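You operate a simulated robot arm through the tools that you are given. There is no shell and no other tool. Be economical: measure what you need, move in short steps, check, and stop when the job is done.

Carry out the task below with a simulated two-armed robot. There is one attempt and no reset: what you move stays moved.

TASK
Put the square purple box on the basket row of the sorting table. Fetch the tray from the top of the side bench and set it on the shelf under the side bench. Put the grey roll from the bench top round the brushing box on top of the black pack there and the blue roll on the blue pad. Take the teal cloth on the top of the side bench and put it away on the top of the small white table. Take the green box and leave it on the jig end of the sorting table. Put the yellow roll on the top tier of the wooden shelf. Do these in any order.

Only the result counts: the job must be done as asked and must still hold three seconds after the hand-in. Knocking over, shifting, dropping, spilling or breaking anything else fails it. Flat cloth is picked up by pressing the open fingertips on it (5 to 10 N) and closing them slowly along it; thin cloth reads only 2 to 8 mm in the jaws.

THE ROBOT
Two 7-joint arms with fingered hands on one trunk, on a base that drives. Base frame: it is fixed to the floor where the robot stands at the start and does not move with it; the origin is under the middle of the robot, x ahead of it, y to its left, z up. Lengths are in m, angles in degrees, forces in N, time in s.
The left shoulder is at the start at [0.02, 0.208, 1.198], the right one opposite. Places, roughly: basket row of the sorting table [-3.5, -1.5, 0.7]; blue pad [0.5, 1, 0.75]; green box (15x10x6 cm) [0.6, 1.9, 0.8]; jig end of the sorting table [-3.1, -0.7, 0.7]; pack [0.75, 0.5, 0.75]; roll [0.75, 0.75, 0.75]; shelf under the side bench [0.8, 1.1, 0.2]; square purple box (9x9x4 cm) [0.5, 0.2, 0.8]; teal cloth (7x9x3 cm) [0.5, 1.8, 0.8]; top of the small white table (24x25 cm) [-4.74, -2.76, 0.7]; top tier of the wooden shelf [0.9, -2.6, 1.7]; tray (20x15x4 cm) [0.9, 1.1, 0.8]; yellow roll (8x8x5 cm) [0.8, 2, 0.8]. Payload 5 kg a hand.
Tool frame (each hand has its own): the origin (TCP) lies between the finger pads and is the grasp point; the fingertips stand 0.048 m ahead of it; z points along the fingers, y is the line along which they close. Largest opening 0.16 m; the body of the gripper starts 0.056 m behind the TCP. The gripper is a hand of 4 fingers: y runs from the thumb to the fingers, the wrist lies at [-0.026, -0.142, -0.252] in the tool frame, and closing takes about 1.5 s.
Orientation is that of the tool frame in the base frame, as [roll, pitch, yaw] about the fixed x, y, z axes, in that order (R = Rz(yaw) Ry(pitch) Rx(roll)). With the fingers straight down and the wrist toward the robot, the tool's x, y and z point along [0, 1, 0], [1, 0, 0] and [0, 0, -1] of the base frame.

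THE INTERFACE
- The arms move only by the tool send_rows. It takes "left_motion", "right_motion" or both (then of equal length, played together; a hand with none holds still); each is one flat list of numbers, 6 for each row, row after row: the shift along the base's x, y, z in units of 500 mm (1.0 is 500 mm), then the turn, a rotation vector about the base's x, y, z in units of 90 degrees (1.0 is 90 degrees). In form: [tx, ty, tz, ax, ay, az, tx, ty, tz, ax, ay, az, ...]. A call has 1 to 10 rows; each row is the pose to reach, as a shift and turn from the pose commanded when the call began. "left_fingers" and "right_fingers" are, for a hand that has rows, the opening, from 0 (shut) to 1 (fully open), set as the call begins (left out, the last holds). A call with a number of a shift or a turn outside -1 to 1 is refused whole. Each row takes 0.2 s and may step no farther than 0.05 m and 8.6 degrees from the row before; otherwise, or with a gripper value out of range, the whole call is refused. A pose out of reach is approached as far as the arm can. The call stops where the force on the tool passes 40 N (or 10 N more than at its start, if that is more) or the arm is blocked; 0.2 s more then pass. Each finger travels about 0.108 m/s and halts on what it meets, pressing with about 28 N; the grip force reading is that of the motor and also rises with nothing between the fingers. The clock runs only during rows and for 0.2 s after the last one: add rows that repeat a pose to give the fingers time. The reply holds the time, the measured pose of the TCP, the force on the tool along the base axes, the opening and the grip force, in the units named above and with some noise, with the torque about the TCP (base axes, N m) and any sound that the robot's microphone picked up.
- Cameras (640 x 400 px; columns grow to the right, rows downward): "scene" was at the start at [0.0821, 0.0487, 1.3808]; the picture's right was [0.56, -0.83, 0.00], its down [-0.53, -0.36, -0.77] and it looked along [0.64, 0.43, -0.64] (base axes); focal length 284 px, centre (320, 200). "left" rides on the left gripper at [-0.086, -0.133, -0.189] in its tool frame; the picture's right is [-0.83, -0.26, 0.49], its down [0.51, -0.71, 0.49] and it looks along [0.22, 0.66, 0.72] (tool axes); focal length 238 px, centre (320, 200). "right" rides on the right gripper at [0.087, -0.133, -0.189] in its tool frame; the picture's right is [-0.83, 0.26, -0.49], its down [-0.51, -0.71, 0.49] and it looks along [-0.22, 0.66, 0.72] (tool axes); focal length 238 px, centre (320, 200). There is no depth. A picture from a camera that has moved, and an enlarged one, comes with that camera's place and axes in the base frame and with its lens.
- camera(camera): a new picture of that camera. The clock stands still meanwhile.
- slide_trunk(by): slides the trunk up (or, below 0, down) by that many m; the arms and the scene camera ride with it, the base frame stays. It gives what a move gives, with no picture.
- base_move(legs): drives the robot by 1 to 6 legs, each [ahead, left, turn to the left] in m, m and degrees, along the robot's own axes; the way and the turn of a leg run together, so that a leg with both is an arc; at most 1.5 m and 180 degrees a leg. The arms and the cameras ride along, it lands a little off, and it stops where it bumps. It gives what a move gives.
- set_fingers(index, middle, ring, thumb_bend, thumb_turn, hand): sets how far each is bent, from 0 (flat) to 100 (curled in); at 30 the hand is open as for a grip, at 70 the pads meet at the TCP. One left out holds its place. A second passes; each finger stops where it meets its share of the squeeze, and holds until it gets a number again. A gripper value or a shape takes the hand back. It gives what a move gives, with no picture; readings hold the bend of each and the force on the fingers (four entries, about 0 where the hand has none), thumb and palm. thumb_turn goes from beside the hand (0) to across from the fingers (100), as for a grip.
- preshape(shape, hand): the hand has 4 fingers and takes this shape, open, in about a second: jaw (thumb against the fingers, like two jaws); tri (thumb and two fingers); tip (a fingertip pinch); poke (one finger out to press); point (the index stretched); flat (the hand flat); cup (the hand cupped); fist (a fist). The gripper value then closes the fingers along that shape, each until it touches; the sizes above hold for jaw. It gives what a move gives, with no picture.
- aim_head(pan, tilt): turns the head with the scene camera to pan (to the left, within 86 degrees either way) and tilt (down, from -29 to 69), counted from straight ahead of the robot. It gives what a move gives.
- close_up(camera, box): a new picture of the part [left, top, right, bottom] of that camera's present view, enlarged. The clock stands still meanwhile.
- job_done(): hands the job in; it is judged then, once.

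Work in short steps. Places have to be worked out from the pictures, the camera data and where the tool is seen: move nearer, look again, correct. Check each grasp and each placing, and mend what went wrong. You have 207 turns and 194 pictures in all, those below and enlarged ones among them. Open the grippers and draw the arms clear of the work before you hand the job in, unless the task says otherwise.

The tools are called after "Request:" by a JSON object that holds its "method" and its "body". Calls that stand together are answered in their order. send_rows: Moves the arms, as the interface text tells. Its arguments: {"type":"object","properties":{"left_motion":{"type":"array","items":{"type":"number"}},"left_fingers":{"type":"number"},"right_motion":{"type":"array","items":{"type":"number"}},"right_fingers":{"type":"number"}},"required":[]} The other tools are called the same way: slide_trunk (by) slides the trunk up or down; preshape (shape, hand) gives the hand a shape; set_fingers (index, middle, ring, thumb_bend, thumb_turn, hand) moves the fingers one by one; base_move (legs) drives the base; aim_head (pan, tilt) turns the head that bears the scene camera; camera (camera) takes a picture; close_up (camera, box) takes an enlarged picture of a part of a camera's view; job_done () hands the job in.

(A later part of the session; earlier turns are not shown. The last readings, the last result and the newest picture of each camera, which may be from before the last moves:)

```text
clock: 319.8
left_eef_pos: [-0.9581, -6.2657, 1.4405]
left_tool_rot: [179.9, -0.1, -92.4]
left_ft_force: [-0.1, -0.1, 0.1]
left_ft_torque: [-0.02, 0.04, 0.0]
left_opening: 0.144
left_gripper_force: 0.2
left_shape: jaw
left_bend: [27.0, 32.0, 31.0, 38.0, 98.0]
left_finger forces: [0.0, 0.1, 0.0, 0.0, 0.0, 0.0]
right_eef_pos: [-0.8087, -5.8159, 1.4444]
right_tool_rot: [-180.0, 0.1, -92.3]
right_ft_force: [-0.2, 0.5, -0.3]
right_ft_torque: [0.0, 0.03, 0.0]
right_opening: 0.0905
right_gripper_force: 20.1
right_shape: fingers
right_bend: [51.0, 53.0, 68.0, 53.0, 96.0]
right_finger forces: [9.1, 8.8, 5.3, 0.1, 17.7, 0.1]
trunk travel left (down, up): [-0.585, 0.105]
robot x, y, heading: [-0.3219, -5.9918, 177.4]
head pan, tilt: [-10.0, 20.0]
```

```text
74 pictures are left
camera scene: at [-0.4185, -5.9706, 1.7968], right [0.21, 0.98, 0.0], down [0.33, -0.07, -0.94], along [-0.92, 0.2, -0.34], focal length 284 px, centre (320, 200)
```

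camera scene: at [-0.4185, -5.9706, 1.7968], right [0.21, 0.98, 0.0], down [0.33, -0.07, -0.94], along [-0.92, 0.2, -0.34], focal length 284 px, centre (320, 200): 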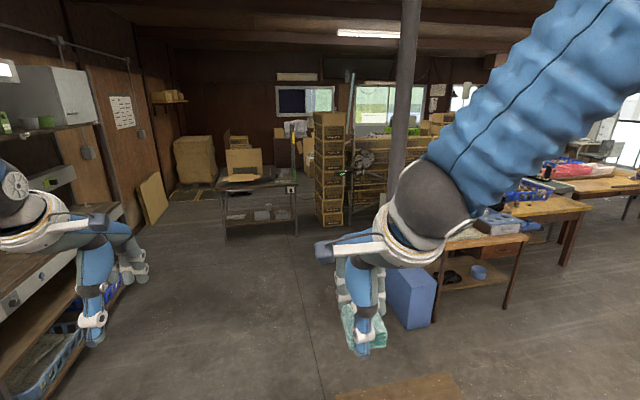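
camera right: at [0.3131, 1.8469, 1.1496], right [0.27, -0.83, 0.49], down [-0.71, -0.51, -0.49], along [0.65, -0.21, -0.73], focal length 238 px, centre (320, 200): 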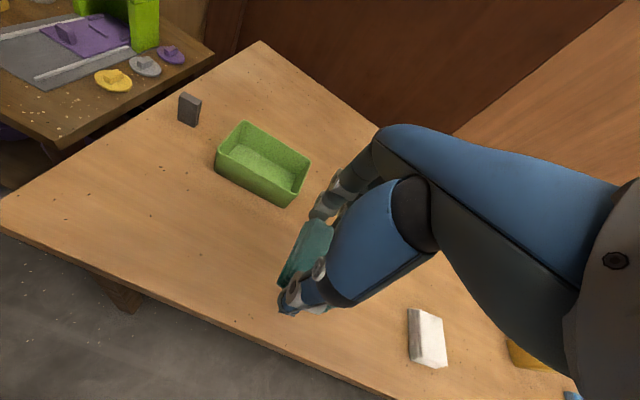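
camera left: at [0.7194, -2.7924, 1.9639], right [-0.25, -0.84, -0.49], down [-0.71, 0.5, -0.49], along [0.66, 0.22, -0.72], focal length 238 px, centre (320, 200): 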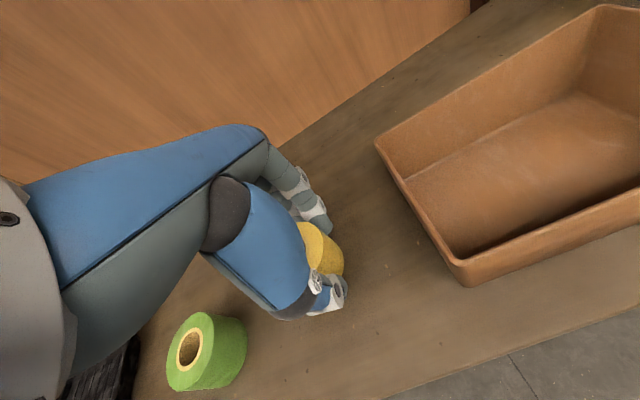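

There is an aisle left of the plywood-topped table (y −6.6…−7.3). I take it and look again at its end.

Request:
{"method": "base_move", "body": {"legs": [[0, 0.92, 2.6], [1.4, 0, 0], [1.4, 0, 0]]}}

Request:
{"method": "aim_head", "body": {"pan": -12, "tilt": 28}}

Request:
{"method": "camera", "body": {"camera": "scene"}}

```text
clock: 325.0
left_eef_pos: [-0.9659, -7.2251, 1.4406]
left_tool_rot: [-180.0, 0.0, -90.6]
left_ft_force: [0.2, 12.2, 0.4]
left_ft_torque: [-1.68, 0.0, 0.05]
left_opening: 0.1437
left_gripper_force: 0.1
left_shape: jaw
left_bend: [27.0, 32.0, 31.0, 38.0, 98.0]
left_finger forces: [0.0, 0.0, 0.1, 0.0, 0.1, 13.3]
right_eef_pos: [-0.8346, -6.7736, 1.4437]
right_tool_rot: [-179.8, 0.2, -90.0]
right_ft_force: [0.0, -0.2, -1.5]
right_ft_torque: [0.06, 0.02, -0.01]
right_opening: 0.0902
right_gripper_force: 20.7
right_shape: fingers
right_bend: [51.0, 53.0, 68.0, 53.0, 96.0]
right_finger forces: [9.0, 8.9, 5.3, 0.1, 17.8, 0.0]
trunk travel left (down, up): [-0.585, 0.105]
robot x, y, heading: [-0.3386, -6.9332, 179.9]
head pan, tilt: [-10.0, 20.0]
stopped in leg 2: the robot was blocked; the commanded pose is now the measured one
```

```text
clock: 325.7
left_eef_pos: [-0.9652, -7.2259, 1.4406]
left_tool_rot: [-179.8, -0.1, -90.5]
left_ft_force: [0.6, 13.2, -0.4]
left_ft_torque: [-1.6, 0.07, 0.11]
left_opening: 0.1439
left_gripper_force: 0.0
left_shape: jaw
left_bend: [27.0, 32.0, 31.0, 38.0, 98.0]
left_finger forces: [0.1, 0.1, 0.0, 0.0, 0.1, 12.9]
right_eef_pos: [-0.8342, -6.7713, 1.4444]
right_tool_rot: [-179.8, -0.1, -89.9]
right_ft_force: [-0.5, 0.2, 0.9]
right_ft_torque: [-0.01, -0.02, -0.01]
right_opening: 0.0905
right_gripper_force: 20.8
right_shape: fingers
right_bend: [51.0, 53.0, 68.0, 53.0, 96.0]
right_finger forces: [9.1, 8.9, 5.4, 0.0, 17.7, 0.1]
trunk travel left (down, up): [-0.585, 0.105]
robot x, y, heading: [-0.3397, -6.9296, 179.8]
head pan, tilt: [-12.0, 28.0]
```

```text
73 pictures are left
camera scene: at [-0.4366, -6.909, 1.7839], right [0.21, 0.98, 0.0], down [0.46, -0.1, -0.88], along [-0.86, 0.18, -0.47], focal length 284 px, centre (320, 200)
```

scene: 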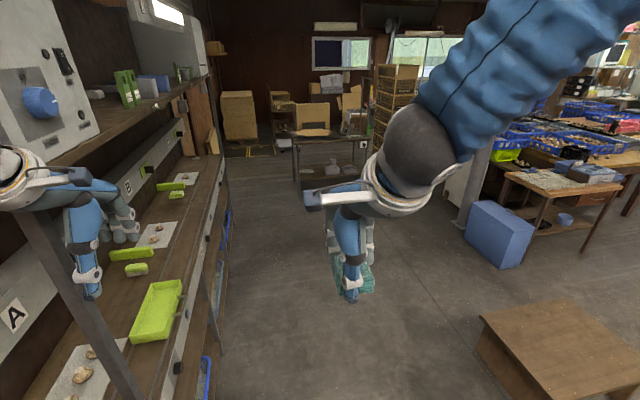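

The left hand touched the rack on the left. I back off sideways the way I came.

Request:
{"method": "base_move", "body": {"legs": [[0, -0.45, 0]]}}

Request:
{"method": "camera", "body": {"camera": "scene"}}

Request:
{"method": "camera", "body": {"camera": "left"}}

```text
clock: 328.5
left_eef_pos: [-0.9659, -6.7756, 1.4396]
left_tool_rot: [-179.9, 0.1, -90.3]
left_ft_force: [1.4, 0.5, -0.5]
left_ft_torque: [0.05, -0.02, 0.01]
left_opening: 0.1437
left_gripper_force: 0.1
left_shape: jaw
left_bend: [27.0, 32.0, 31.0, 38.0, 98.0]
left_finger forces: [0.1, 0.0, 0.1, 0.0, 0.0, 0.0]
right_eef_pos: [-0.8341, -6.3219, 1.4448]
right_tool_rot: [-180.0, 0.0, -89.9]
right_ft_force: [0.6, -0.1, -0.7]
right_ft_torque: [0.01, -0.05, -0.02]
right_opening: 0.0904
right_gripper_force: 20.9
right_shape: fingers
right_bend: [51.0, 53.0, 68.0, 53.0, 96.0]
right_finger forces: [9.0, 8.8, 5.5, 0.1, 17.7, 0.0]
trunk travel left (down, up): [-0.585, 0.105]
robot x, y, heading: [-0.3363, -6.4805, -179.8]
head pan, tilt: [-12.0, 28.0]
```

```text
72 pictures are left
camera scene: at [-0.4364, -6.4584, 1.7839], right [0.21, 0.98, 0.0], down [0.46, -0.1, -0.88], along [-0.86, 0.18, -0.47], focal length 284 px, centre (320, 200)
```

scene: 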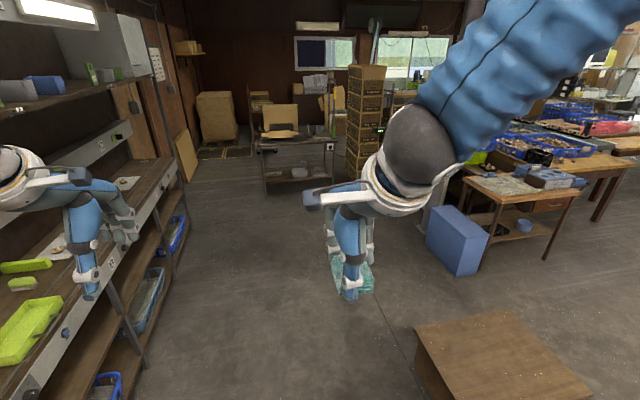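

```text
71 pictures are left
camera left: at [-0.8323, -6.69, 1.6294], right [0.26, 0.83, -0.48], down [0.71, -0.51, -0.49], along [-0.66, -0.21, -0.72], focal length 238 px, centre (320, 200)
```

left: 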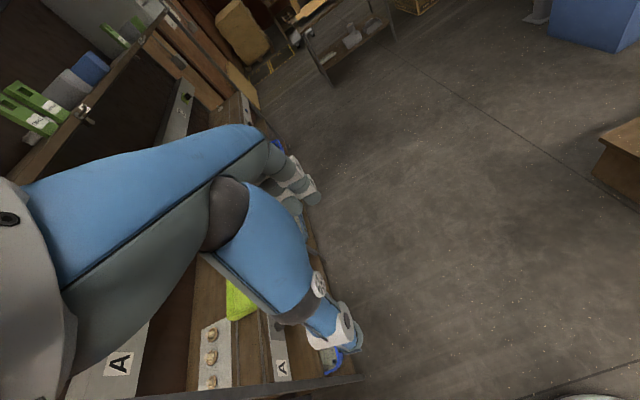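

Nothing was displaced. I tuck the left hand inward and continue along the middle of the aisle.

Request:
{"method": "send_rows", "body": {"left_motion": [0.02, 0.08, 0, 0, 0, 0, 0.04, 0.16, 0, 0, 0, 0, 0.06, 0.24, 0, 0, 0, 0, 0.08, 0.3, 0, 0, 0, 0]}}

Request:
{"method": "base_move", "body": {"legs": [[1.4, 0.2, 0], [1.4, 0, 0]]}}

Request:
{"method": "camera", "body": {"camera": "scene"}}

```text
clock: 329.5
left_eef_pos: [-0.9231, -6.6217, 1.4395]
left_tool_rot: [-179.9, 0.0, -90.3]
left_ft_force: [0.1, 0.9, 0.3]
left_ft_torque: [-0.05, 0.07, 0.01]
left_opening: 0.1439
left_gripper_force: 0.0
left_shape: jaw
left_bend: [27.0, 32.0, 31.0, 38.0, 98.0]
left_finger forces: [0.0, 0.1, 0.0, 0.1, 0.0, 0.0]
right_eef_pos: [-0.8337, -6.3193, 1.4451]
right_tool_rot: [-179.9, 0.0, -89.9]
right_ft_force: [0.7, -0.5, -0.2]
right_ft_torque: [-0.11, 0.04, -0.02]
right_opening: 0.0905
right_gripper_force: 20.7
right_shape: fingers
right_bend: [51.0, 53.0, 68.0, 53.0, 96.0]
right_finger forces: [9.2, 8.9, 5.4, 0.0, 17.6, 0.0]
trunk travel left (down, up): [-0.585, 0.105]
robot x, y, heading: [-0.3339, -6.4782, -180.2]
head pan, tilt: [-12.0, 28.0]
```

```text
clock: 343.1
left_eef_pos: [-3.7223, -6.7164, 1.4386]
left_tool_rot: [-179.9, 0.0, -92.1]
left_ft_force: [-0.5, -0.2, 0.4]
left_ft_torque: [-0.01, 0.03, -0.03]
left_opening: 0.1436
left_gripper_force: 0.0
left_shape: jaw
left_bend: [27.0, 32.0, 31.0, 38.0, 98.0]
left_finger forces: [0.0, 0.1, 0.0, 0.0, 0.0, 0.1]
right_eef_pos: [-3.6223, -6.4167, 1.4451]
right_tool_rot: [-179.9, 0.0, -91.8]
right_ft_force: [-1.2, -0.2, -0.2]
right_ft_torque: [0.03, 0.0, 0.02]
right_opening: 0.0903
right_gripper_force: 20.5
right_shape: fingers
right_bend: [51.0, 53.0, 68.0, 53.0, 96.0]
right_finger forces: [9.1, 8.8, 5.4, 0.0, 17.7, 0.0]
trunk travel left (down, up): [-0.585, 0.105]
robot x, y, heading: [-3.1277, -6.5901, 178.2]
head pan, tilt: [-12.0, 28.0]
```

```text
70 pictures are left
camera scene: at [-3.2276, -6.5649, 1.7839], right [0.24, 0.97, 0.0], down [0.46, -0.11, -0.88], along [-0.86, 0.21, -0.47], focal length 284 px, centre (320, 200)
```

scene: 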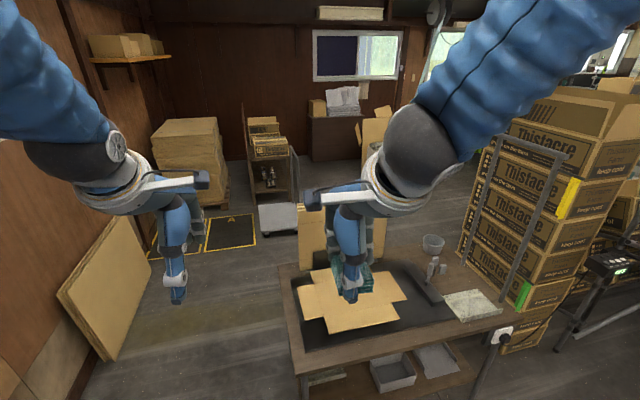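

I shift to y≈−6.98, pass the table and turn to face +y.

Request:
{"method": "base_move", "body": {"legs": [[0, 0.38, 1.8], [1.1, 0, 0], [0.95, 0, 0], [0, 0, -90]]}}

Request:
{"method": "aim_head", "body": {"pan": -5, "tilt": 25}}

Request:
{"method": "camera", "body": {"camera": "scene"}}

```text
clock: 345.9
left_eef_pos: [-3.6923, -7.1553, 1.4366]
left_tool_rot: [-179.8, 1.0, -87.3]
left_ft_force: [0.0, 0.8, 0.7]
left_ft_torque: [-0.19, -0.05, 0.06]
left_opening: 0.1439
left_gripper_force: 0.0
left_shape: jaw
left_bend: [27.0, 32.0, 31.0, 38.0, 98.0]
left_finger forces: [0.1, 0.1, 0.1, 0.0, 0.0, 0.0]
right_eef_pos: [-3.6172, -6.8491, 1.4435]
right_tool_rot: [179.9, 0.8, -87.0]
right_ft_force: [0.0, 1.2, -1.0]
right_ft_torque: [-0.19, -0.03, 0.03]
right_opening: 0.0903
right_gripper_force: 20.3
right_shape: fingers
right_bend: [51.0, 53.0, 68.0, 53.0, 96.0]
right_finger forces: [9.9, 8.2, 5.5, 0.0, 18.0, 0.1]
trunk travel left (down, up): [-0.585, 0.105]
robot x, y, heading: [-3.1204, -6.9604, -177.2]
head pan, tilt: [-12.0, 28.0]
stopped in leg 2: the robot was blocked; the commanded pose is now the measured one
```

```text
clock: 346.5
left_eef_pos: [-3.6926, -7.157, 1.435]
left_tool_rot: [-179.7, 0.8, -87.0]
left_ft_force: [0.5, -0.4, 0.0]
left_ft_torque: [0.01, 0.0, -0.01]
left_opening: 0.1439
left_gripper_force: 0.1
left_shape: jaw
left_bend: [27.0, 32.0, 31.0, 38.0, 98.0]
left_finger forces: [0.0, 0.1, 0.0, 0.0, 0.0, 0.1]
right_eef_pos: [-3.6193, -6.8506, 1.4416]
right_tool_rot: [179.9, 0.6, -86.6]
right_ft_force: [-0.1, -0.4, -0.2]
right_ft_torque: [0.01, -0.01, 0.04]
right_opening: 0.0903
right_gripper_force: 21.3
right_shape: fingers
right_bend: [51.0, 53.0, 68.0, 53.0, 96.0]
right_finger forces: [9.9, 8.2, 5.7, 0.0, 18.0, 0.0]
trunk travel left (down, up): [-0.585, 0.105]
robot x, y, heading: [-3.1193, -6.9663, -177.0]
head pan, tilt: [-5.0, 25.0]
```

```text
69 pictures are left
camera scene: at [-3.2193, -6.9292, 1.7885], right [0.03, 1.0, -0.02], down [0.42, -0.03, -0.91], along [-0.91, 0.02, -0.42], focal length 284 px, centre (320, 200)
```

scene: 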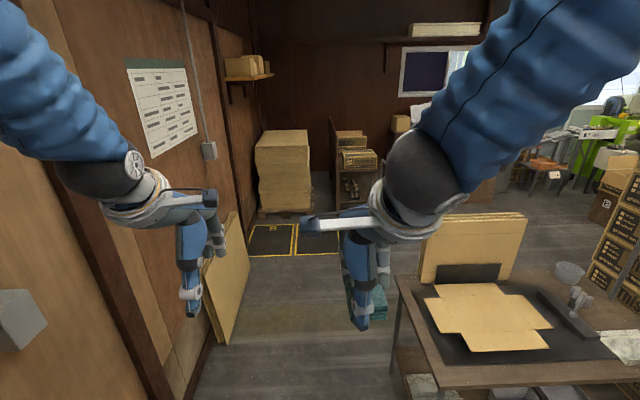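

The base was blocked at its left side. I look down to the left to see by what.

Request:
{"method": "aim_head", "body": {"pan": 80, "tilt": 55}}

Request:
{"method": "camera", "body": {"camera": "scene"}}

```text
clock: 348.1
left_eef_pos: [-3.6929, -7.1572, 1.435]
left_tool_rot: [-179.7, 0.8, -87.0]
left_ft_force: [-0.1, 0.5, 0.2]
left_ft_torque: [-0.01, 0.0, 0.01]
left_opening: 0.1437
left_gripper_force: 0.0
left_shape: jaw
left_bend: [27.0, 32.0, 31.0, 38.0, 98.0]
left_finger forces: [0.0, 0.0, 0.0, 0.0, 0.0, 0.0]
right_eef_pos: [-3.6186, -6.8501, 1.4416]
right_tool_rot: [-180.0, 0.6, -86.7]
right_ft_force: [-0.6, -0.5, -1.6]
right_ft_torque: [-0.03, -0.03, -0.02]
right_opening: 0.0902
right_gripper_force: 21.3
right_shape: fingers
right_bend: [51.0, 53.0, 68.0, 53.0, 96.0]
right_finger forces: [9.8, 8.1, 5.5, 0.1, 18.1, 0.0]
trunk travel left (down, up): [-0.585, 0.105]
robot x, y, heading: [-3.1177, -6.9622, -176.8]
head pan, tilt: [80.0, 55.0]
```

```text
68 pictures are left
camera scene: at [-3.1362, -7.0047, 1.7462], right [-0.99, 0.12, 0.0], down [0.1, 0.8, -0.59], along [-0.07, -0.59, -0.81], focal length 284 px, centre (320, 200)
```

scene: 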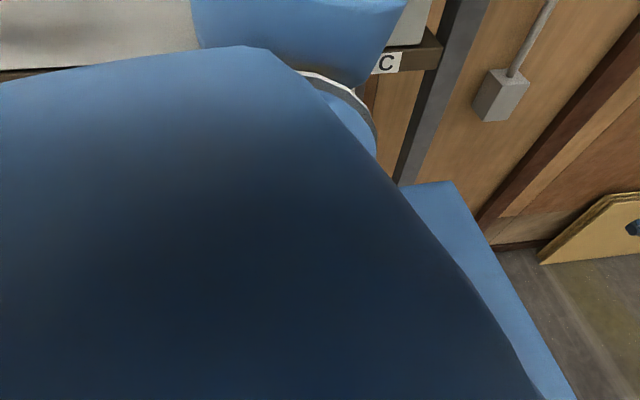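

The left elbow (flared out) met the rack's end. I back off sideways, stretch the left arm forward so the elbow tucks in, then retry.

Request:
{"method": "base_move", "body": {"legs": [[0, -0.3, -3]]}}

Request:
{"method": "send_rows", "body": {"left_motion": [-0.08, 0, -0.04, 0, 0, 0, -0.16, 0, -0.08, 0, 0, 0, -0.24, 0, -0.12, 0, 0, 0, -0.32, 0, -0.16, 0, 0, 0, -0.4, 0, -0.2, 0, 0, 0, -0.48, 0, -0.24, 0, 0, 0, -0.56, 0, -0.26, 0, 0, 0]}}

Request:
{"method": "aim_head", "body": {"pan": 40, "tilt": 40}}

Request:
{"method": "camera", "body": {"camera": "scene"}}

```text
clock: 348.8
left_eef_pos: [-3.6914, -7.1599, 1.4329]
left_tool_rot: [-179.6, 1.2, -86.7]
left_ft_force: [1.7, -0.7, 0.2]
left_ft_torque: [0.05, 0.1, 0.0]
left_opening: 0.144
left_gripper_force: 0.0
left_shape: jaw
left_bend: [27.0, 32.0, 31.0, 38.0, 98.0]
left_finger forces: [0.1, 0.1, 0.0, 0.0, 0.0, 0.0]
right_eef_pos: [-3.6189, -6.8527, 1.4419]
right_tool_rot: [-179.8, 1.0, -86.4]
right_ft_force: [0.1, -0.6, -1.2]
right_ft_torque: [0.03, 0.01, -0.02]
right_opening: 0.0902
right_gripper_force: 20.8
right_shape: fingers
right_bend: [51.0, 53.0, 68.0, 53.0, 96.0]
right_finger forces: [9.9, 8.2, 5.7, 0.0, 18.1, 0.0]
trunk travel left (down, up): [-0.585, 0.105]
robot x, y, heading: [-3.1162, -6.9558, -176.6]
head pan, tilt: [80.0, 55.0]
stopped in leg 1: the robot was blocked; the commanded pose is now the measured one
```

```text
clock: 350.6
left_eef_pos: [-3.9224, -7.2233, 1.3092]
left_tool_rot: [179.9, 1.2, -83.1]
left_ft_force: [1.5, -1.6, -1.6]
left_ft_torque: [0.22, 0.11, -0.01]
left_opening: 0.1439
left_gripper_force: 0.0
left_shape: jaw
left_bend: [27.0, 32.0, 31.0, 38.0, 98.0]
left_finger forces: [0.0, 0.1, 0.1, 0.0, 0.0, 0.0]
right_eef_pos: [-3.5889, -6.8876, 1.4441]
right_tool_rot: [179.9, 1.2, -82.7]
right_ft_force: [0.2, -0.9, 0.1]
right_ft_torque: [0.11, -0.01, -0.03]
right_opening: 0.0904
right_gripper_force: 20.2
right_shape: fingers
right_bend: [51.0, 53.0, 68.0, 53.0, 96.0]
right_finger forces: [10.0, 8.2, 5.4, 0.1, 18.1, 0.0]
trunk travel left (down, up): [-0.585, 0.105]
robot x, y, heading: [-3.0852, -6.9539, -172.8]
head pan, tilt: [80.0, 55.0]
stopped in row 7 (left hand): the arm was blocked; the commanded pose is now the measured one
```

```text
clock: 351.7
left_eef_pos: [-3.9227, -7.2174, 1.3105]
left_tool_rot: [179.9, 1.0, -83.3]
left_ft_force: [0.4, 0.7, 0.2]
left_ft_torque: [0.03, -0.02, -0.02]
left_opening: 0.1437
left_gripper_force: 0.0
left_shape: jaw
left_bend: [27.0, 32.0, 31.0, 38.0, 98.0]
left_finger forces: [0.1, 0.0, 0.0, 0.0, 0.0, 0.0]
right_eef_pos: [-3.5891, -6.8833, 1.4442]
right_tool_rot: [179.6, 1.0, -82.9]
right_ft_force: [0.7, -0.5, -0.5]
right_ft_torque: [-0.01, 0.01, 0.03]
right_opening: 0.09
right_gripper_force: 21.2
right_shape: fingers
right_bend: [51.0, 53.0, 68.0, 53.0, 96.0]
right_finger forces: [9.9, 8.0, 5.4, 0.0, 18.2, 0.0]
trunk travel left (down, up): [-0.585, 0.105]
robot x, y, heading: [-3.0897, -6.9578, -173.2]
head pan, tilt: [40.0, 40.0]
```

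```text
67 pictures are left
camera scene: at [-3.1495, -6.9967, 1.7659], right [-0.73, 0.68, -0.01], down [0.44, 0.46, -0.77], along [-0.53, -0.57, -0.63], focal length 284 px, centre (320, 200)
```

scene: 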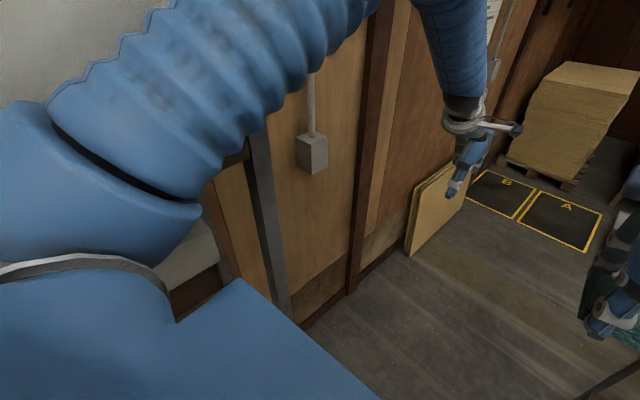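

I try a pure sideways move to the right, without turning.

Request:
{"method": "base_move", "body": {"legs": [[0, -0.12, 0]]}}

Request:
{"method": "aim_head", "body": {"pan": 65, "tilt": 15}}

Request:
{"method": "camera", "body": {"camera": "scene"}}

```text
clock: 352.4
left_eef_pos: [-3.9228, -7.2196, 1.3096]
left_tool_rot: [180.0, 1.2, -83.1]
left_ft_force: [0.4, -0.1, -0.6]
left_ft_torque: [0.0, 0.02, -0.04]
left_opening: 0.1437
left_gripper_force: 0.2
left_shape: jaw
left_bend: [27.0, 32.0, 31.0, 38.0, 98.0]
left_finger forces: [0.0, 0.0, 0.1, 0.0, 0.0, 0.0]
right_eef_pos: [-3.5896, -6.8859, 1.444]
right_tool_rot: [179.9, 1.2, -82.8]
right_ft_force: [-0.2, 0.1, 0.4]
right_ft_torque: [0.01, -0.01, -0.03]
right_opening: 0.0904
right_gripper_force: 21.0
right_shape: fingers
right_bend: [51.0, 53.0, 68.0, 53.0, 96.0]
right_finger forces: [9.8, 8.0, 5.4, 0.1, 18.1, 0.0]
trunk travel left (down, up): [-0.585, 0.105]
robot x, y, heading: [-3.0926, -6.9505, -172.7]
head pan, tilt: [40.0, 40.0]
stopped in leg 1: the robot was blocked; the commanded pose is now the measured one
```

```text
clock: 353.2
left_eef_pos: [-3.923, -7.2176, 1.3101]
left_tool_rot: [179.9, 1.2, -83.2]
left_ft_force: [0.7, 0.3, 0.3]
left_ft_torque: [0.02, 0.02, 0.01]
left_opening: 0.144
left_gripper_force: 0.0
left_shape: jaw
left_bend: [27.0, 32.0, 31.0, 38.0, 98.0]
left_finger forces: [0.1, 0.1, 0.0, 0.1, 0.1, 0.1]
right_eef_pos: [-3.5889, -6.8844, 1.4449]
right_tool_rot: [179.8, 1.1, -82.8]
right_ft_force: [0.4, -0.8, -0.2]
right_ft_torque: [0.02, -0.01, 0.0]
right_opening: 0.0901
right_gripper_force: 20.2
right_shape: fingers
right_bend: [51.0, 53.0, 68.0, 53.0, 96.0]
right_finger forces: [9.8, 8.0, 5.3, 0.1, 18.2, 0.1]
trunk travel left (down, up): [-0.585, 0.105]
robot x, y, heading: [-3.0878, -6.9567, -172.9]
head pan, tilt: [65.0, 15.0]
```

```text
66 pictures are left
camera scene: at [-3.121, -7.0233, 1.8061], right [-0.95, 0.31, 0.0], down [0.08, 0.24, -0.97], along [-0.3, -0.92, -0.25], focal length 284 px, centre (320, 200)
```

scene: 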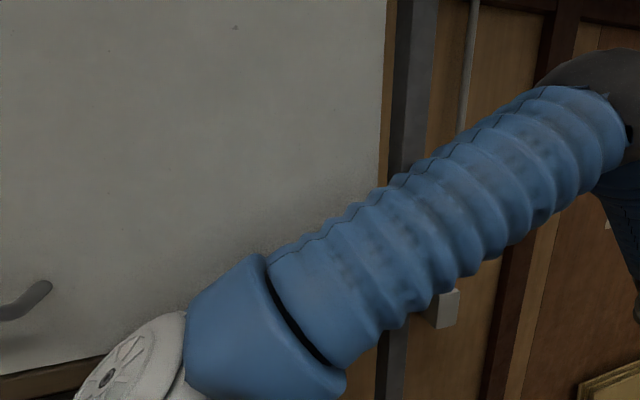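

I look to the right side for a second contact.

Request:
{"method": "aim_head", "body": {"pan": -65, "tilt": 40}}

Request:
{"method": "camera", "body": {"camera": "scene"}}

```text
clock: 355.4
left_eef_pos: [-3.9241, -7.2168, 1.3103]
left_tool_rot: [-180.0, 1.3, -83.3]
left_ft_force: [-0.2, -0.7, -0.3]
left_ft_torque: [0.0, -0.02, 0.0]
left_opening: 0.1441
left_gripper_force: 0.1
left_shape: jaw
left_bend: [27.0, 32.0, 31.0, 38.0, 98.0]
left_finger forces: [0.0, 0.0, 0.1, 0.1, 0.0, 0.0]
right_eef_pos: [-3.5897, -6.8838, 1.4451]
right_tool_rot: [179.8, 1.2, -82.8]
right_ft_force: [0.1, 0.0, -1.0]
right_ft_torque: [0.03, 0.0, 0.0]
right_opening: 0.0901
right_gripper_force: 21.1
right_shape: fingers
right_bend: [51.0, 53.0, 68.0, 53.0, 96.0]
right_finger forces: [9.8, 8.1, 5.3, 0.0, 18.1, 0.0]
trunk travel left (down, up): [-0.585, 0.105]
robot x, y, heading: [-3.0868, -6.9543, -172.9]
head pan, tilt: [-65.0, 40.0]
```

```text
65 pictures are left
camera scene: at [-3.1372, -6.8629, 1.7647], right [0.85, 0.53, -0.01], down [0.34, -0.55, -0.76], along [-0.41, 0.64, -0.65], focal length 284 px, centre (320, 200)
```

scene: 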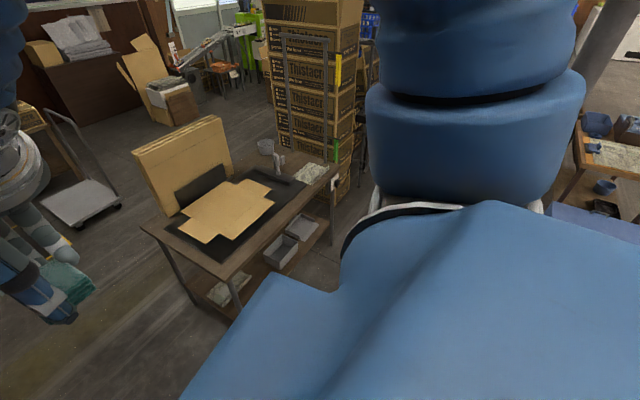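

Likely the left elbow pushes against the rack's end post from behind. I back up a little, then move right.

Request:
{"method": "base_move", "body": {"legs": [[-0.06, 0, 0]]}}

Request:
{"method": "base_move", "body": {"legs": [[0, -0.2, 0]]}}

```text
clock: 356.3
left_eef_pos: [-3.8624, -7.2193, 1.3066]
left_tool_rot: [180.0, 1.4, -83.1]
left_ft_force: [0.1, 1.1, 1.1]
left_ft_torque: [-0.02, -0.02, -0.01]
left_opening: 0.1441
left_gripper_force: 0.0
left_shape: jaw
left_bend: [27.0, 32.0, 31.0, 38.0, 98.0]
left_finger forces: [0.0, 0.0, 0.1, 0.1, 0.0, 0.0]
right_eef_pos: [-3.5312, -6.8841, 1.4439]
right_tool_rot: [179.9, 1.4, -82.6]
right_ft_force: [0.2, -0.3, -0.2]
right_ft_torque: [0.02, 0.01, 0.01]
right_opening: 0.09
right_gripper_force: 20.6
right_shape: fingers
right_bend: [51.0, 53.0, 68.0, 53.0, 96.0]
right_finger forces: [9.9, 8.1, 5.2, 0.0, 18.1, 0.1]
trunk travel left (down, up): [-0.585, 0.105]
robot x, y, heading: [-3.0281, -6.9489, -172.7]
head pan, tilt: [-65.0, 40.0]
```

```text
clock: 357.9
left_eef_pos: [-3.8903, -7.0294, 1.3034]
left_tool_rot: [-179.7, 2.0, -83.1]
left_ft_force: [-0.4, -1.1, -0.5]
left_ft_torque: [0.09, -0.01, -0.06]
left_opening: 0.1441
left_gripper_force: 0.0
left_shape: jaw
left_bend: [27.0, 32.0, 31.0, 38.0, 98.0]
left_finger forces: [0.1, 0.1, 0.1, 0.0, 0.1, 0.0]
right_eef_pos: [-3.5597, -6.6971, 1.4425]
right_tool_rot: [-180.0, 1.9, -82.7]
right_ft_force: [-0.6, -0.7, 0.0]
right_ft_torque: [0.1, 0.0, -0.04]
right_opening: 0.0902
right_gripper_force: 20.2
right_shape: fingers
right_bend: [51.0, 53.0, 68.0, 53.0, 96.0]
right_finger forces: [9.9, 8.1, 5.2, 0.1, 18.1, 0.0]
trunk travel left (down, up): [-0.585, 0.105]
robot x, y, heading: [-3.0533, -6.7478, -172.9]
head pan, tilt: [-65.0, 40.0]
```

Freed, but the robot is tilted 2°. I move further right and look at the floor on the left for anything under the base.

Request:
{"method": "base_move", "body": {"legs": [[0.05, -0.3, 0]]}}

Request:
{"method": "aim_head", "body": {"pan": 86, "tilt": 42}}

Request:
{"method": "camera", "body": {"camera": "scene"}}

Request:
{"method": "camera", "body": {"camera": "left"}}

```text
clock: 360.0
left_eef_pos: [-3.979, -6.7381, 1.3046]
left_tool_rot: [-179.6, 1.9, -83.2]
left_ft_force: [0.7, -0.3, 0.5]
left_ft_torque: [0.08, 0.01, 0.0]
left_opening: 0.1441
left_gripper_force: 0.0
left_shape: jaw
left_bend: [27.0, 32.0, 31.0, 38.0, 98.0]
left_finger forces: [0.0, 0.1, 0.0, 0.1, 0.0, 0.1]
right_eef_pos: [-3.6456, -6.4054, 1.4428]
right_tool_rot: [-179.9, 1.8, -82.7]
right_ft_force: [-0.3, -0.8, -0.4]
right_ft_torque: [0.06, -0.01, 0.0]
right_opening: 0.0904
right_gripper_force: 19.9
right_shape: fingers
right_bend: [51.0, 53.0, 68.0, 53.0, 96.0]
right_finger forces: [9.9, 8.1, 5.2, 0.1, 18.1, 0.1]
trunk travel left (down, up): [-0.585, 0.105]
robot x, y, heading: [-3.1408, -6.4545, -173.3]
head pan, tilt: [-65.0, 40.0]
```

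```text
clock: 362.4
left_eef_pos: [-3.9791, -6.7363, 1.3038]
left_tool_rot: [-179.7, 1.8, -83.2]
left_ft_force: [-0.1, 0.0, -0.9]
left_ft_torque: [0.04, 0.0, 0.02]
left_opening: 0.1438
left_gripper_force: 0.1
left_shape: jaw
left_bend: [27.0, 32.0, 31.0, 38.0, 98.0]
left_finger forces: [0.0, 0.0, 0.1, 0.0, 0.1, 0.1]
right_eef_pos: [-3.6472, -6.4042, 1.4433]
right_tool_rot: [-179.9, 1.8, -82.8]
right_ft_force: [0.3, 0.0, -0.1]
right_ft_torque: [-0.03, 0.05, -0.02]
right_opening: 0.0903
right_gripper_force: 20.9
right_shape: fingers
right_bend: [51.0, 53.0, 68.0, 53.0, 96.0]
right_finger forces: [9.8, 8.1, 5.2, 0.0, 18.1, 0.0]
trunk travel left (down, up): [-0.585, 0.105]
robot x, y, heading: [-3.1395, -6.4609, -173.1]
head pan, tilt: [85.9, 42.0]
```

```text
64 pictures are left
camera scene: at [-3.1456, -6.5414, 1.7625], right [-1.0, -0.05, 0.0], down [-0.03, 0.67, -0.74], along [0.04, -0.74, -0.67], focal length 284 px, centre (320, 200)
```

scene: 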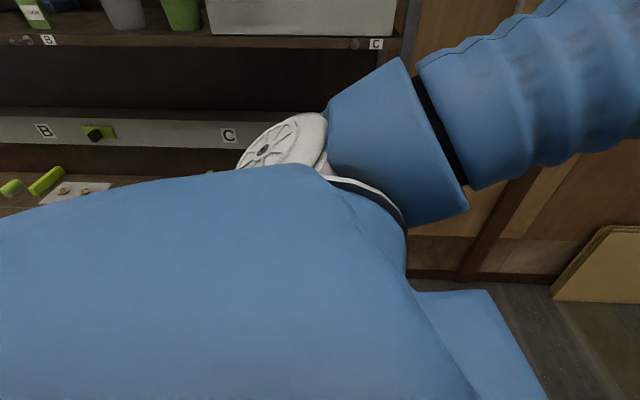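

```text
63 pictures are left
camera left: at [-3.8574, -6.6413, 1.496], right [0.16, 0.87, -0.46], down [0.77, -0.4, -0.5], along [-0.62, -0.27, -0.73], focal length 238 px, centre (320, 200)
```

left: 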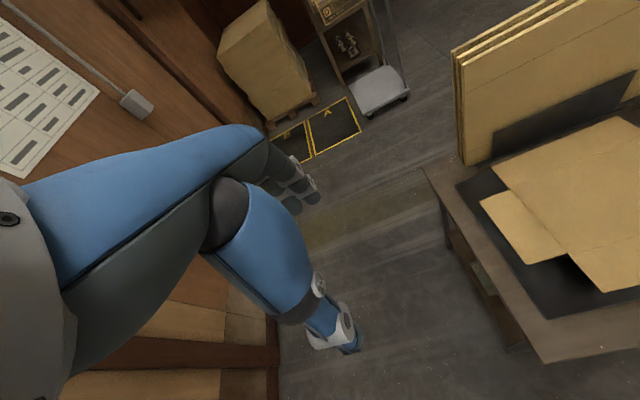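

I move further right to see the floor area in front of the rack's end.

Request:
{"method": "base_move", "body": {"legs": [[-0.5, -0.7, -7]]}}

Request:
{"method": "aim_head", "body": {"pan": 50, "tilt": 45}}

Request:
{"method": "camera", "body": {"camera": "scene"}}

```text
clock: 366.9
left_eef_pos: [-3.5454, -5.9062, 1.3027]
left_tool_rot: [-179.6, 1.8, -91.2]
left_ft_force: [0.6, -1.2, -0.5]
left_ft_torque: [0.03, -0.03, 0.0]
left_opening: 0.1439
left_gripper_force: 0.1
left_shape: jaw
left_bend: [27.0, 32.0, 31.0, 38.0, 98.0]
left_finger forces: [0.1, 0.0, 0.0, 0.1, 0.0, 0.1]
right_eef_pos: [-3.1677, -5.6233, 1.444]
right_tool_rot: [-179.9, 1.8, -91.0]
right_ft_force: [0.7, 0.6, 0.2]
right_ft_torque: [-0.01, -0.02, -0.02]
right_opening: 0.09
right_gripper_force: 20.4
right_shape: fingers
right_bend: [51.0, 53.0, 68.0, 53.0, 96.0]
right_finger forces: [9.9, 8.1, 5.1, 0.0, 18.1, 0.1]
trunk travel left (down, up): [-0.585, 0.105]
robot x, y, heading: [-2.6752, -5.7513, 179.1]
head pan, tilt: [85.9, 42.0]
```

```text
clock: 367.9
left_eef_pos: [-3.5445, -5.9057, 1.3024]
left_tool_rot: [-179.7, 1.8, -91.4]
left_ft_force: [0.4, 0.0, -0.7]
left_ft_torque: [0.02, 0.01, 0.0]
left_opening: 0.1441
left_gripper_force: 0.0
left_shape: jaw
left_bend: [27.0, 32.0, 31.0, 38.0, 98.0]
left_finger forces: [0.1, 0.0, 0.0, 0.0, 0.0, 0.1]
right_eef_pos: [-3.1683, -5.624, 1.4431]
right_tool_rot: [-180.0, 1.8, -91.0]
right_ft_force: [-0.5, -0.3, -0.4]
right_ft_torque: [0.06, -0.02, -0.01]
right_opening: 0.0903
right_gripper_force: 20.5
right_shape: fingers
right_bend: [51.0, 53.0, 68.0, 53.0, 96.0]
right_finger forces: [9.9, 8.1, 5.2, 0.0, 18.1, 0.0]
trunk travel left (down, up): [-0.585, 0.105]
robot x, y, heading: [-2.6737, -5.749, 178.6]
head pan, tilt: [50.0, 45.0]
```

```text
62 pictures are left
camera scene: at [-2.7377, -5.8091, 1.7581], right [-0.75, 0.66, 0.0], down [0.47, 0.53, -0.71], along [-0.47, -0.53, -0.71], focal length 284 px, centre (320, 200)
```

scene: 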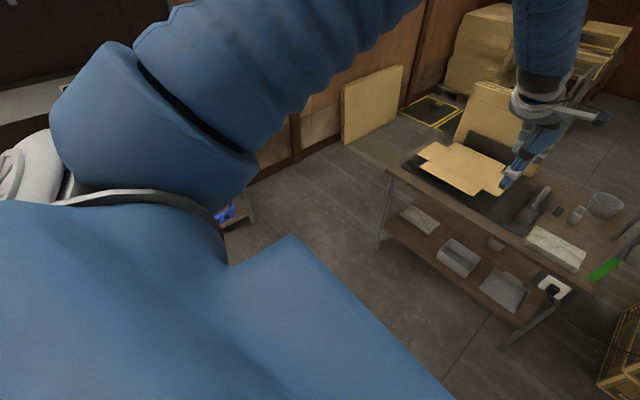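

The robot keeps a slight tilt but moves freely. I stretch both arms forward to tuck the elbows in, line up diagonally with the gap between rack end and table, and pass through.

Request:
{"method": "send_rows", "body": {"right_motion": [-0.07, -0.02, -0.04, 0, 0, 0, -0.14, -0.04, -0.08, 0, 0, 0, -0.21, -0.06, -0.12, 0, 0, 0, -0.28, -0.06, -0.16, 0, 0, 0, -0.36, -0.06, -0.2, 0, 0, 0, -0.44, -0.06, -0.24, 0, 0, 0, -0.52, -0.06, -0.26, 0, 0, 0, -0.6, -0.06, -0.28, 0, 0, 0]}}

Request:
{"method": "base_move", "body": {"legs": [[0.15, 0.85, 0], [0, 0, 25], [0.85, 0, 0]]}}

Request:
{"method": "aim_head", "body": {"pan": -20, "tilt": 35}}

Request:
{"method": "camera", "body": {"camera": "scene"}}

```text
clock: 369.7
left_eef_pos: [-3.5478, -5.9047, 1.3024]
left_tool_rot: [-179.6, 1.9, -91.3]
left_ft_force: [-0.6, 0.3, -1.5]
left_ft_torque: [-0.07, -0.09, -0.03]
left_opening: 0.144
left_gripper_force: 0.1
left_shape: jaw
left_bend: [27.0, 32.0, 31.0, 38.0, 98.0]
left_finger forces: [0.1, 0.0, 0.1, 0.0, 0.0, 0.1]
right_eef_pos: [-3.4715, -5.6521, 1.2995]
right_tool_rot: [-179.8, 1.6, -91.1]
right_ft_force: [-1.2, 0.6, 0.9]
right_ft_torque: [-0.04, -0.18, 0.04]
right_opening: 0.0902
right_gripper_force: 20.3
right_shape: fingers
right_bend: [51.0, 53.0, 68.0, 53.0, 96.0]
right_finger forces: [9.9, 8.0, 4.9, 0.1, 18.2, 0.0]
trunk travel left (down, up): [-0.585, 0.105]
robot x, y, heading: [-2.6736, -5.7535, 178.7]
head pan, tilt: [50.0, 45.0]
```

```text
clock: 379.7
left_eef_pos: [-4.3314, -7.4706, 1.304]
left_tool_rot: [-179.7, 1.8, -65.2]
left_ft_force: [0.3, -0.2, 0.2]
left_ft_torque: [-0.03, -0.01, 0.01]
left_opening: 0.144
left_gripper_force: 0.1
left_shape: jaw
left_bend: [27.0, 32.0, 31.0, 38.0, 98.0]
left_finger forces: [0.0, 0.1, 0.1, 0.1, 0.0, 0.0]
right_eef_pos: [-4.3744, -7.2113, 1.302]
right_tool_rot: [-179.9, 1.7, -65.0]
right_ft_force: [0.1, -0.1, -0.1]
right_ft_torque: [-0.03, 0.01, 0.01]
right_opening: 0.0901
right_gripper_force: 20.6
right_shape: fingers
right_bend: [51.0, 53.0, 68.0, 53.0, 96.0]
right_finger forces: [9.9, 8.2, 4.9, 0.0, 18.0, 0.0]
trunk travel left (down, up): [-0.585, 0.105]
robot x, y, heading: [-3.6178, -6.9423, -155.1]
head pan, tilt: [50.0, 45.0]
```

```text
clock: 381.1
left_eef_pos: [-4.3315, -7.471, 1.3026]
left_tool_rot: [-179.7, 1.9, -65.2]
left_ft_force: [-0.9, -0.6, 0.5]
left_ft_torque: [0.0, 0.01, 0.02]
left_opening: 0.1441
left_gripper_force: 0.1
left_shape: jaw
left_bend: [27.0, 32.0, 31.0, 38.0, 98.0]
left_finger forces: [0.1, 0.1, 0.0, 0.1, 0.0, 0.0]
right_eef_pos: [-4.3754, -7.2098, 1.301]
right_tool_rot: [-179.9, 1.8, -64.8]
right_ft_force: [0.3, 0.2, -0.5]
right_ft_torque: [-0.01, 0.02, 0.0]
right_opening: 0.0901
right_gripper_force: 20.2
right_shape: fingers
right_bend: [51.0, 53.0, 68.0, 53.0, 96.0]
right_finger forces: [9.9, 8.1, 5.0, 0.0, 18.0, 0.0]
trunk travel left (down, up): [-0.585, 0.105]
robot x, y, heading: [-3.6191, -6.9436, -155.1]
head pan, tilt: [-20.0, 35.0]
```

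```text
61 pictures are left
camera scene: at [-3.7163, -6.9576, 1.7729], right [-0.09, 1.0, 0.0], down [0.57, 0.05, -0.82], along [-0.82, -0.07, -0.57], focal length 284 px, centre (320, 200)
```

scene: 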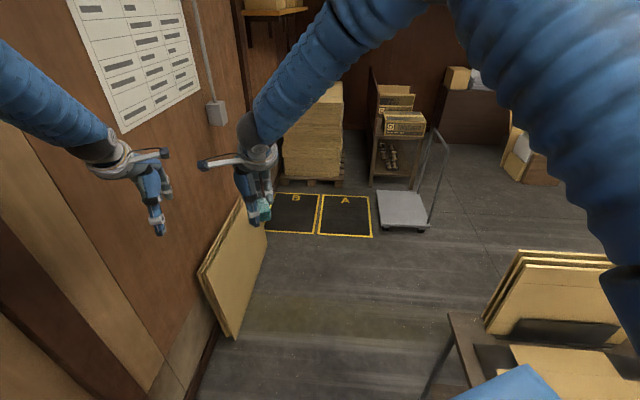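

Through the gap. I straighten and advance to x≈−5.15.

Request:
{"method": "base_move", "body": {"legs": [[0, 0, -25], [0.8, 0, 0], [0.75, 0, 0]]}}

Request:
{"method": "send_rows", "body": {"right_motion": [0.08, 0, 0, 0, 0, 0, 0.16, 0, 0, 0, 0, 0, 0.24, 0, 0, 0, 0, 0, 0.32, 0, 0, 0, 0, 0, 0.4, 0, 0, 0, 0, 0, 0.46, 0, 0, 0, 0, 0], "left_motion": [0.08, -0.02, 0, 0, 0, 0, 0.16, -0.04, 0, 0, 0, 0, 0.24, -0.06, 0, 0, 0, 0, 0.32, -0.08, 0, 0, 0, 0, 0.4, -0.1, 0, 0, 0, 0, 0.46, -0.1, 0, 0, 0, 0]}}

Request:
{"method": "base_move", "body": {"legs": [[0, 0, -90]]}}

Request:
{"method": "camera", "body": {"camera": "scene"}}

```text
clock: 390.3
left_eef_pos: [-6.0284, -7.1125, 1.3037]
left_tool_rot: [-179.6, 1.9, -90.4]
left_ft_force: [-0.1, 0.4, -0.8]
left_ft_torque: [-0.01, 0.02, -0.01]
left_opening: 0.1438
left_gripper_force: 0.0
left_shape: jaw
left_bend: [27.0, 32.0, 31.0, 38.0, 98.0]
left_finger forces: [0.0, 0.0, 0.0, 0.0, 0.0, 0.0]
right_eef_pos: [-5.9571, -6.8585, 1.3015]
right_tool_rot: [-179.9, 1.7, -90.0]
right_ft_force: [-0.2, 0.5, -0.7]
right_ft_torque: [0.01, 0.03, 0.01]
right_opening: 0.0903
right_gripper_force: 20.3
right_shape: fingers
right_bend: [51.0, 53.0, 68.0, 53.0, 96.0]
right_finger forces: [9.9, 8.2, 4.9, 0.1, 18.0, 0.0]
trunk travel left (down, up): [-0.585, 0.105]
robot x, y, heading: [-5.1613, -6.9394, 179.5]
head pan, tilt: [-20.0, 35.0]
```

```text
clock: 391.7
left_eef_pos: [-5.7957, -7.1607, 1.3057]
left_tool_rot: [-179.9, 1.8, -90.3]
left_ft_force: [1.0, -0.3, -0.2]
left_ft_torque: [-0.01, 0.03, 0.02]
left_opening: 0.1441
left_gripper_force: 0.0
left_shape: jaw
left_bend: [27.0, 32.0, 31.0, 38.0, 98.0]
left_finger forces: [0.0, 0.1, 0.0, 0.0, 0.0, 0.0]
right_eef_pos: [-5.722, -6.8586, 1.302]
right_tool_rot: [-180.0, 1.8, -90.1]
right_ft_force: [0.5, -0.2, -0.5]
right_ft_torque: [-0.02, 0.06, 0.02]
right_opening: 0.0901
right_gripper_force: 21.0
right_shape: fingers
right_bend: [51.0, 53.0, 68.0, 53.0, 96.0]
right_finger forces: [9.8, 8.2, 4.8, 0.0, 18.0, 0.0]
trunk travel left (down, up): [-0.585, 0.105]
robot x, y, heading: [-5.1612, -6.9412, 179.8]
head pan, tilt: [-20.0, 35.0]
```

```text
clock: 395.8
left_eef_pos: [-5.4056, -6.3139, 1.3033]
left_tool_rot: [-179.8, 1.7, -178.3]
left_ft_force: [0.2, -0.7, -0.9]
left_ft_torque: [0.0, -0.01, 0.04]
left_opening: 0.1438
left_gripper_force: 0.1
left_shape: jaw
left_bend: [27.0, 32.0, 31.0, 38.0, 98.0]
left_finger forces: [0.0, 0.0, 0.0, 0.0, 0.0, 0.1]
right_eef_pos: [-5.1006, -6.3731, 1.3015]
right_tool_rot: [-179.8, 1.7, -177.8]
right_ft_force: [0.3, -0.4, -0.7]
right_ft_torque: [0.01, 0.01, 0.01]
right_opening: 0.0902
right_gripper_force: 20.5
right_shape: fingers
right_bend: [51.0, 53.0, 68.0, 53.0, 96.0]
right_finger forces: [10.1, 8.4, 4.8, 0.0, 17.9, 0.0]
trunk travel left (down, up): [-0.585, 0.105]
robot x, y, heading: [-5.1624, -6.9423, 91.6]
head pan, tilt: [-20.0, 35.0]
```

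```text
60 pictures are left
camera scene: at [-5.133, -6.8451, 1.7729], right [0.95, -0.31, 0.0], down [-0.18, -0.55, -0.82], along [0.25, 0.78, -0.57], focal length 284 px, centre (320, 200)
```

scene: 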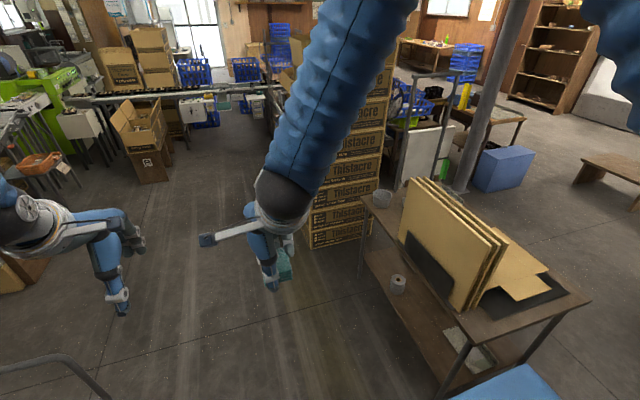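

Open floor ahead to the conveyor. I drive forward to about y −4.0 and look.

Request:
{"method": "base_move", "body": {"legs": [[1.5, 0, -1.6], [1.4, 0, 0]]}}

Request:
{"method": "aim_head", "body": {"pan": -10, "tilt": 38}}

Request:
{"method": "camera", "body": {"camera": "scene"}}

```text
clock: 409.9
left_eef_pos: [-5.4422, -3.3881, 1.3034]
left_tool_rot: [-179.7, 1.8, -179.4]
left_ft_force: [-0.1, 0.4, -0.7]
left_ft_torque: [0.0, 0.03, -0.01]
left_opening: 0.1439
left_gripper_force: 0.0
left_shape: jaw
left_bend: [27.0, 32.0, 31.0, 38.0, 98.0]
left_finger forces: [0.0, 0.1, 0.0, 0.0, 0.1, 0.0]
right_eef_pos: [-5.1379, -3.4566, 1.3017]
right_tool_rot: [-179.9, 1.8, -179.1]
right_ft_force: [1.4, 0.1, 0.2]
right_ft_torque: [0.02, 0.02, 0.0]
right_opening: 0.0907
right_gripper_force: 20.8
right_shape: fingers
right_bend: [51.0, 53.0, 68.0, 53.0, 96.0]
right_finger forces: [10.1, 8.4, 4.7, 0.0, 17.8, 0.0]
trunk travel left (down, up): [-0.585, 0.105]
robot x, y, heading: [-5.2113, -4.0204, 90.6]
head pan, tilt: [-20.0, 35.0]
```

```text
clock: 410.6
left_eef_pos: [-5.4424, -3.3898, 1.3044]
left_tool_rot: [-179.6, 1.8, -179.5]
left_ft_force: [-1.0, -0.9, 0.3]
left_ft_torque: [0.0, 0.01, 0.01]
left_opening: 0.1441
left_gripper_force: 0.0
left_shape: jaw
left_bend: [27.0, 32.0, 31.0, 38.0, 98.0]
left_finger forces: [0.0, 0.0, 0.1, 0.0, 0.1, 0.0]
right_eef_pos: [-5.1374, -3.4554, 1.3012]
right_tool_rot: [-179.9, 1.8, -179.1]
right_ft_force: [0.0, 0.2, 0.0]
right_ft_torque: [-0.02, 0.0, 0.01]
right_opening: 0.0903
right_gripper_force: 20.5
right_shape: fingers
right_bend: [51.0, 53.0, 68.0, 53.0, 96.0]
right_finger forces: [10.0, 8.4, 4.8, 0.0, 17.9, 0.0]
trunk travel left (down, up): [-0.585, 0.105]
robot x, y, heading: [-5.2124, -4.0209, 90.4]
head pan, tilt: [-10.0, 38.0]
```

```text
59 pictures are left
camera scene: at [-5.1966, -3.9233, 1.7684], right [0.99, -0.16, 0.0], down [-0.1, -0.61, -0.79], along [0.13, 0.78, -0.62], focal length 284 px, centre (320, 200)
```

scene: 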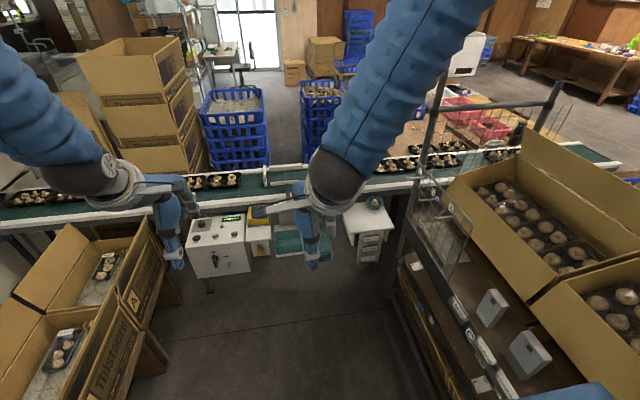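

The white table top spans x −4.86…−4.62, y −2.92…−2.66 with a cup in its back-right corner. I lower the trunk and move up to (−5.1, −3.62).

Request:
{"method": "slide_trunk", "body": {"by": -0.3}}

Request:
{"method": "base_move", "body": {"legs": [[0.4, -0.1, 0]]}}

Request:
{"method": "camera", "body": {"camera": "scene"}}

Request:
{"method": "camera", "body": {"camera": "right"}}

```text
clock: 413.6
left_eef_pos: [-5.4424, -3.3886, 1.005]
left_tool_rot: [-179.7, 1.8, -179.4]
left_ft_force: [0.5, 0.5, -0.4]
left_ft_torque: [0.03, 0.03, 0.0]
left_opening: 0.1441
left_gripper_force: 0.0
left_shape: jaw
left_bend: [27.0, 32.0, 31.0, 38.0, 98.0]
left_finger forces: [0.0, 0.0, 0.0, 0.0, 0.0, 0.1]
right_eef_pos: [-5.1387, -3.4552, 1.0017]
right_tool_rot: [-179.9, 1.7, -179.1]
right_ft_force: [0.6, 0.4, 0.1]
right_ft_torque: [-0.01, 0.01, 0.02]
right_opening: 0.0901
right_gripper_force: 20.9
right_shape: fingers
right_bend: [51.0, 53.0, 68.0, 53.0, 96.0]
right_finger forces: [10.1, 8.5, 4.8, 0.1, 17.9, 0.1]
trunk travel left (down, up): [-0.285, 0.405]
robot x, y, heading: [-5.2126, -4.0211, 90.6]
head pan, tilt: [-10.0, 38.0]
```

```text
clock: 416.2
left_eef_pos: [-5.3493, -2.9869, 1.003]
left_tool_rot: [-179.6, 1.8, -179.3]
left_ft_force: [-0.1, 0.7, 0.3]
left_ft_torque: [-0.06, -0.01, -0.02]
left_opening: 0.1441
left_gripper_force: 0.0
left_shape: jaw
left_bend: [27.0, 32.0, 31.0, 38.0, 98.0]
left_finger forces: [0.0, 0.0, 0.0, 0.0, 0.0, 0.0]
right_eef_pos: [-5.0445, -3.0527, 1.0012]
right_tool_rot: [-180.0, 1.7, -179.1]
right_ft_force: [0.4, 0.6, -0.2]
right_ft_torque: [-0.09, 0.04, 0.02]
right_opening: 0.0901
right_gripper_force: 20.3
right_shape: fingers
right_bend: [51.0, 53.0, 68.0, 53.0, 96.0]
right_finger forces: [9.9, 8.5, 4.7, 0.1, 17.9, 0.0]
trunk travel left (down, up): [-0.285, 0.405]
robot x, y, heading: [-5.1176, -3.6178, 90.8]
head pan, tilt: [-10.0, 38.0]
```

```text
58 pictures are left
camera scene: at [-5.1018, -3.52, 1.4683], right [0.99, -0.16, 0.0], down [-0.1, -0.61, -0.79], along [0.13, 0.78, -0.62], focal length 284 px, centre (320, 200)
```

scene: 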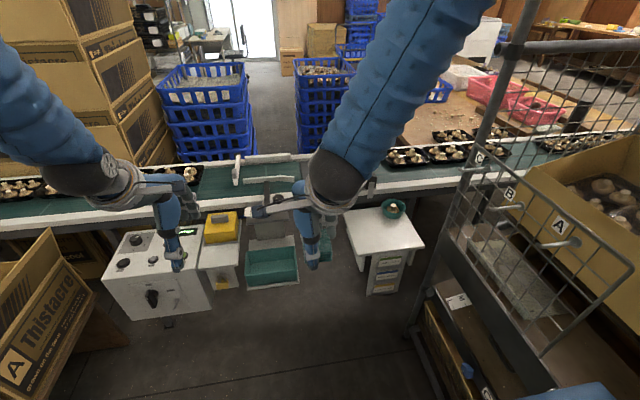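

```text
57 pictures are left
camera right: at [-5.1357, -3.1864, 1.1871], right [0.81, 0.27, 0.51], down [0.53, -0.7, -0.47], along [0.23, 0.66, -0.72], focal length 238 px, centre (320, 200)
```

right: 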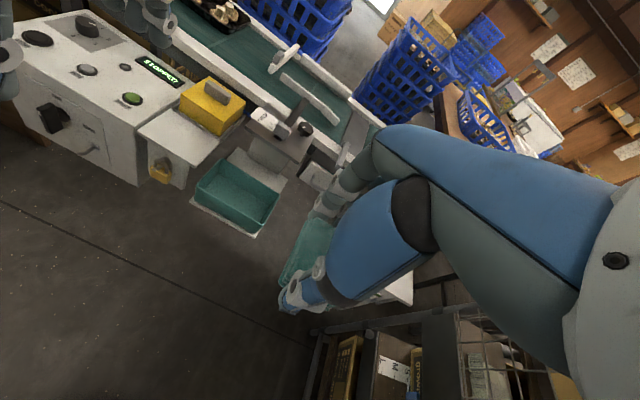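

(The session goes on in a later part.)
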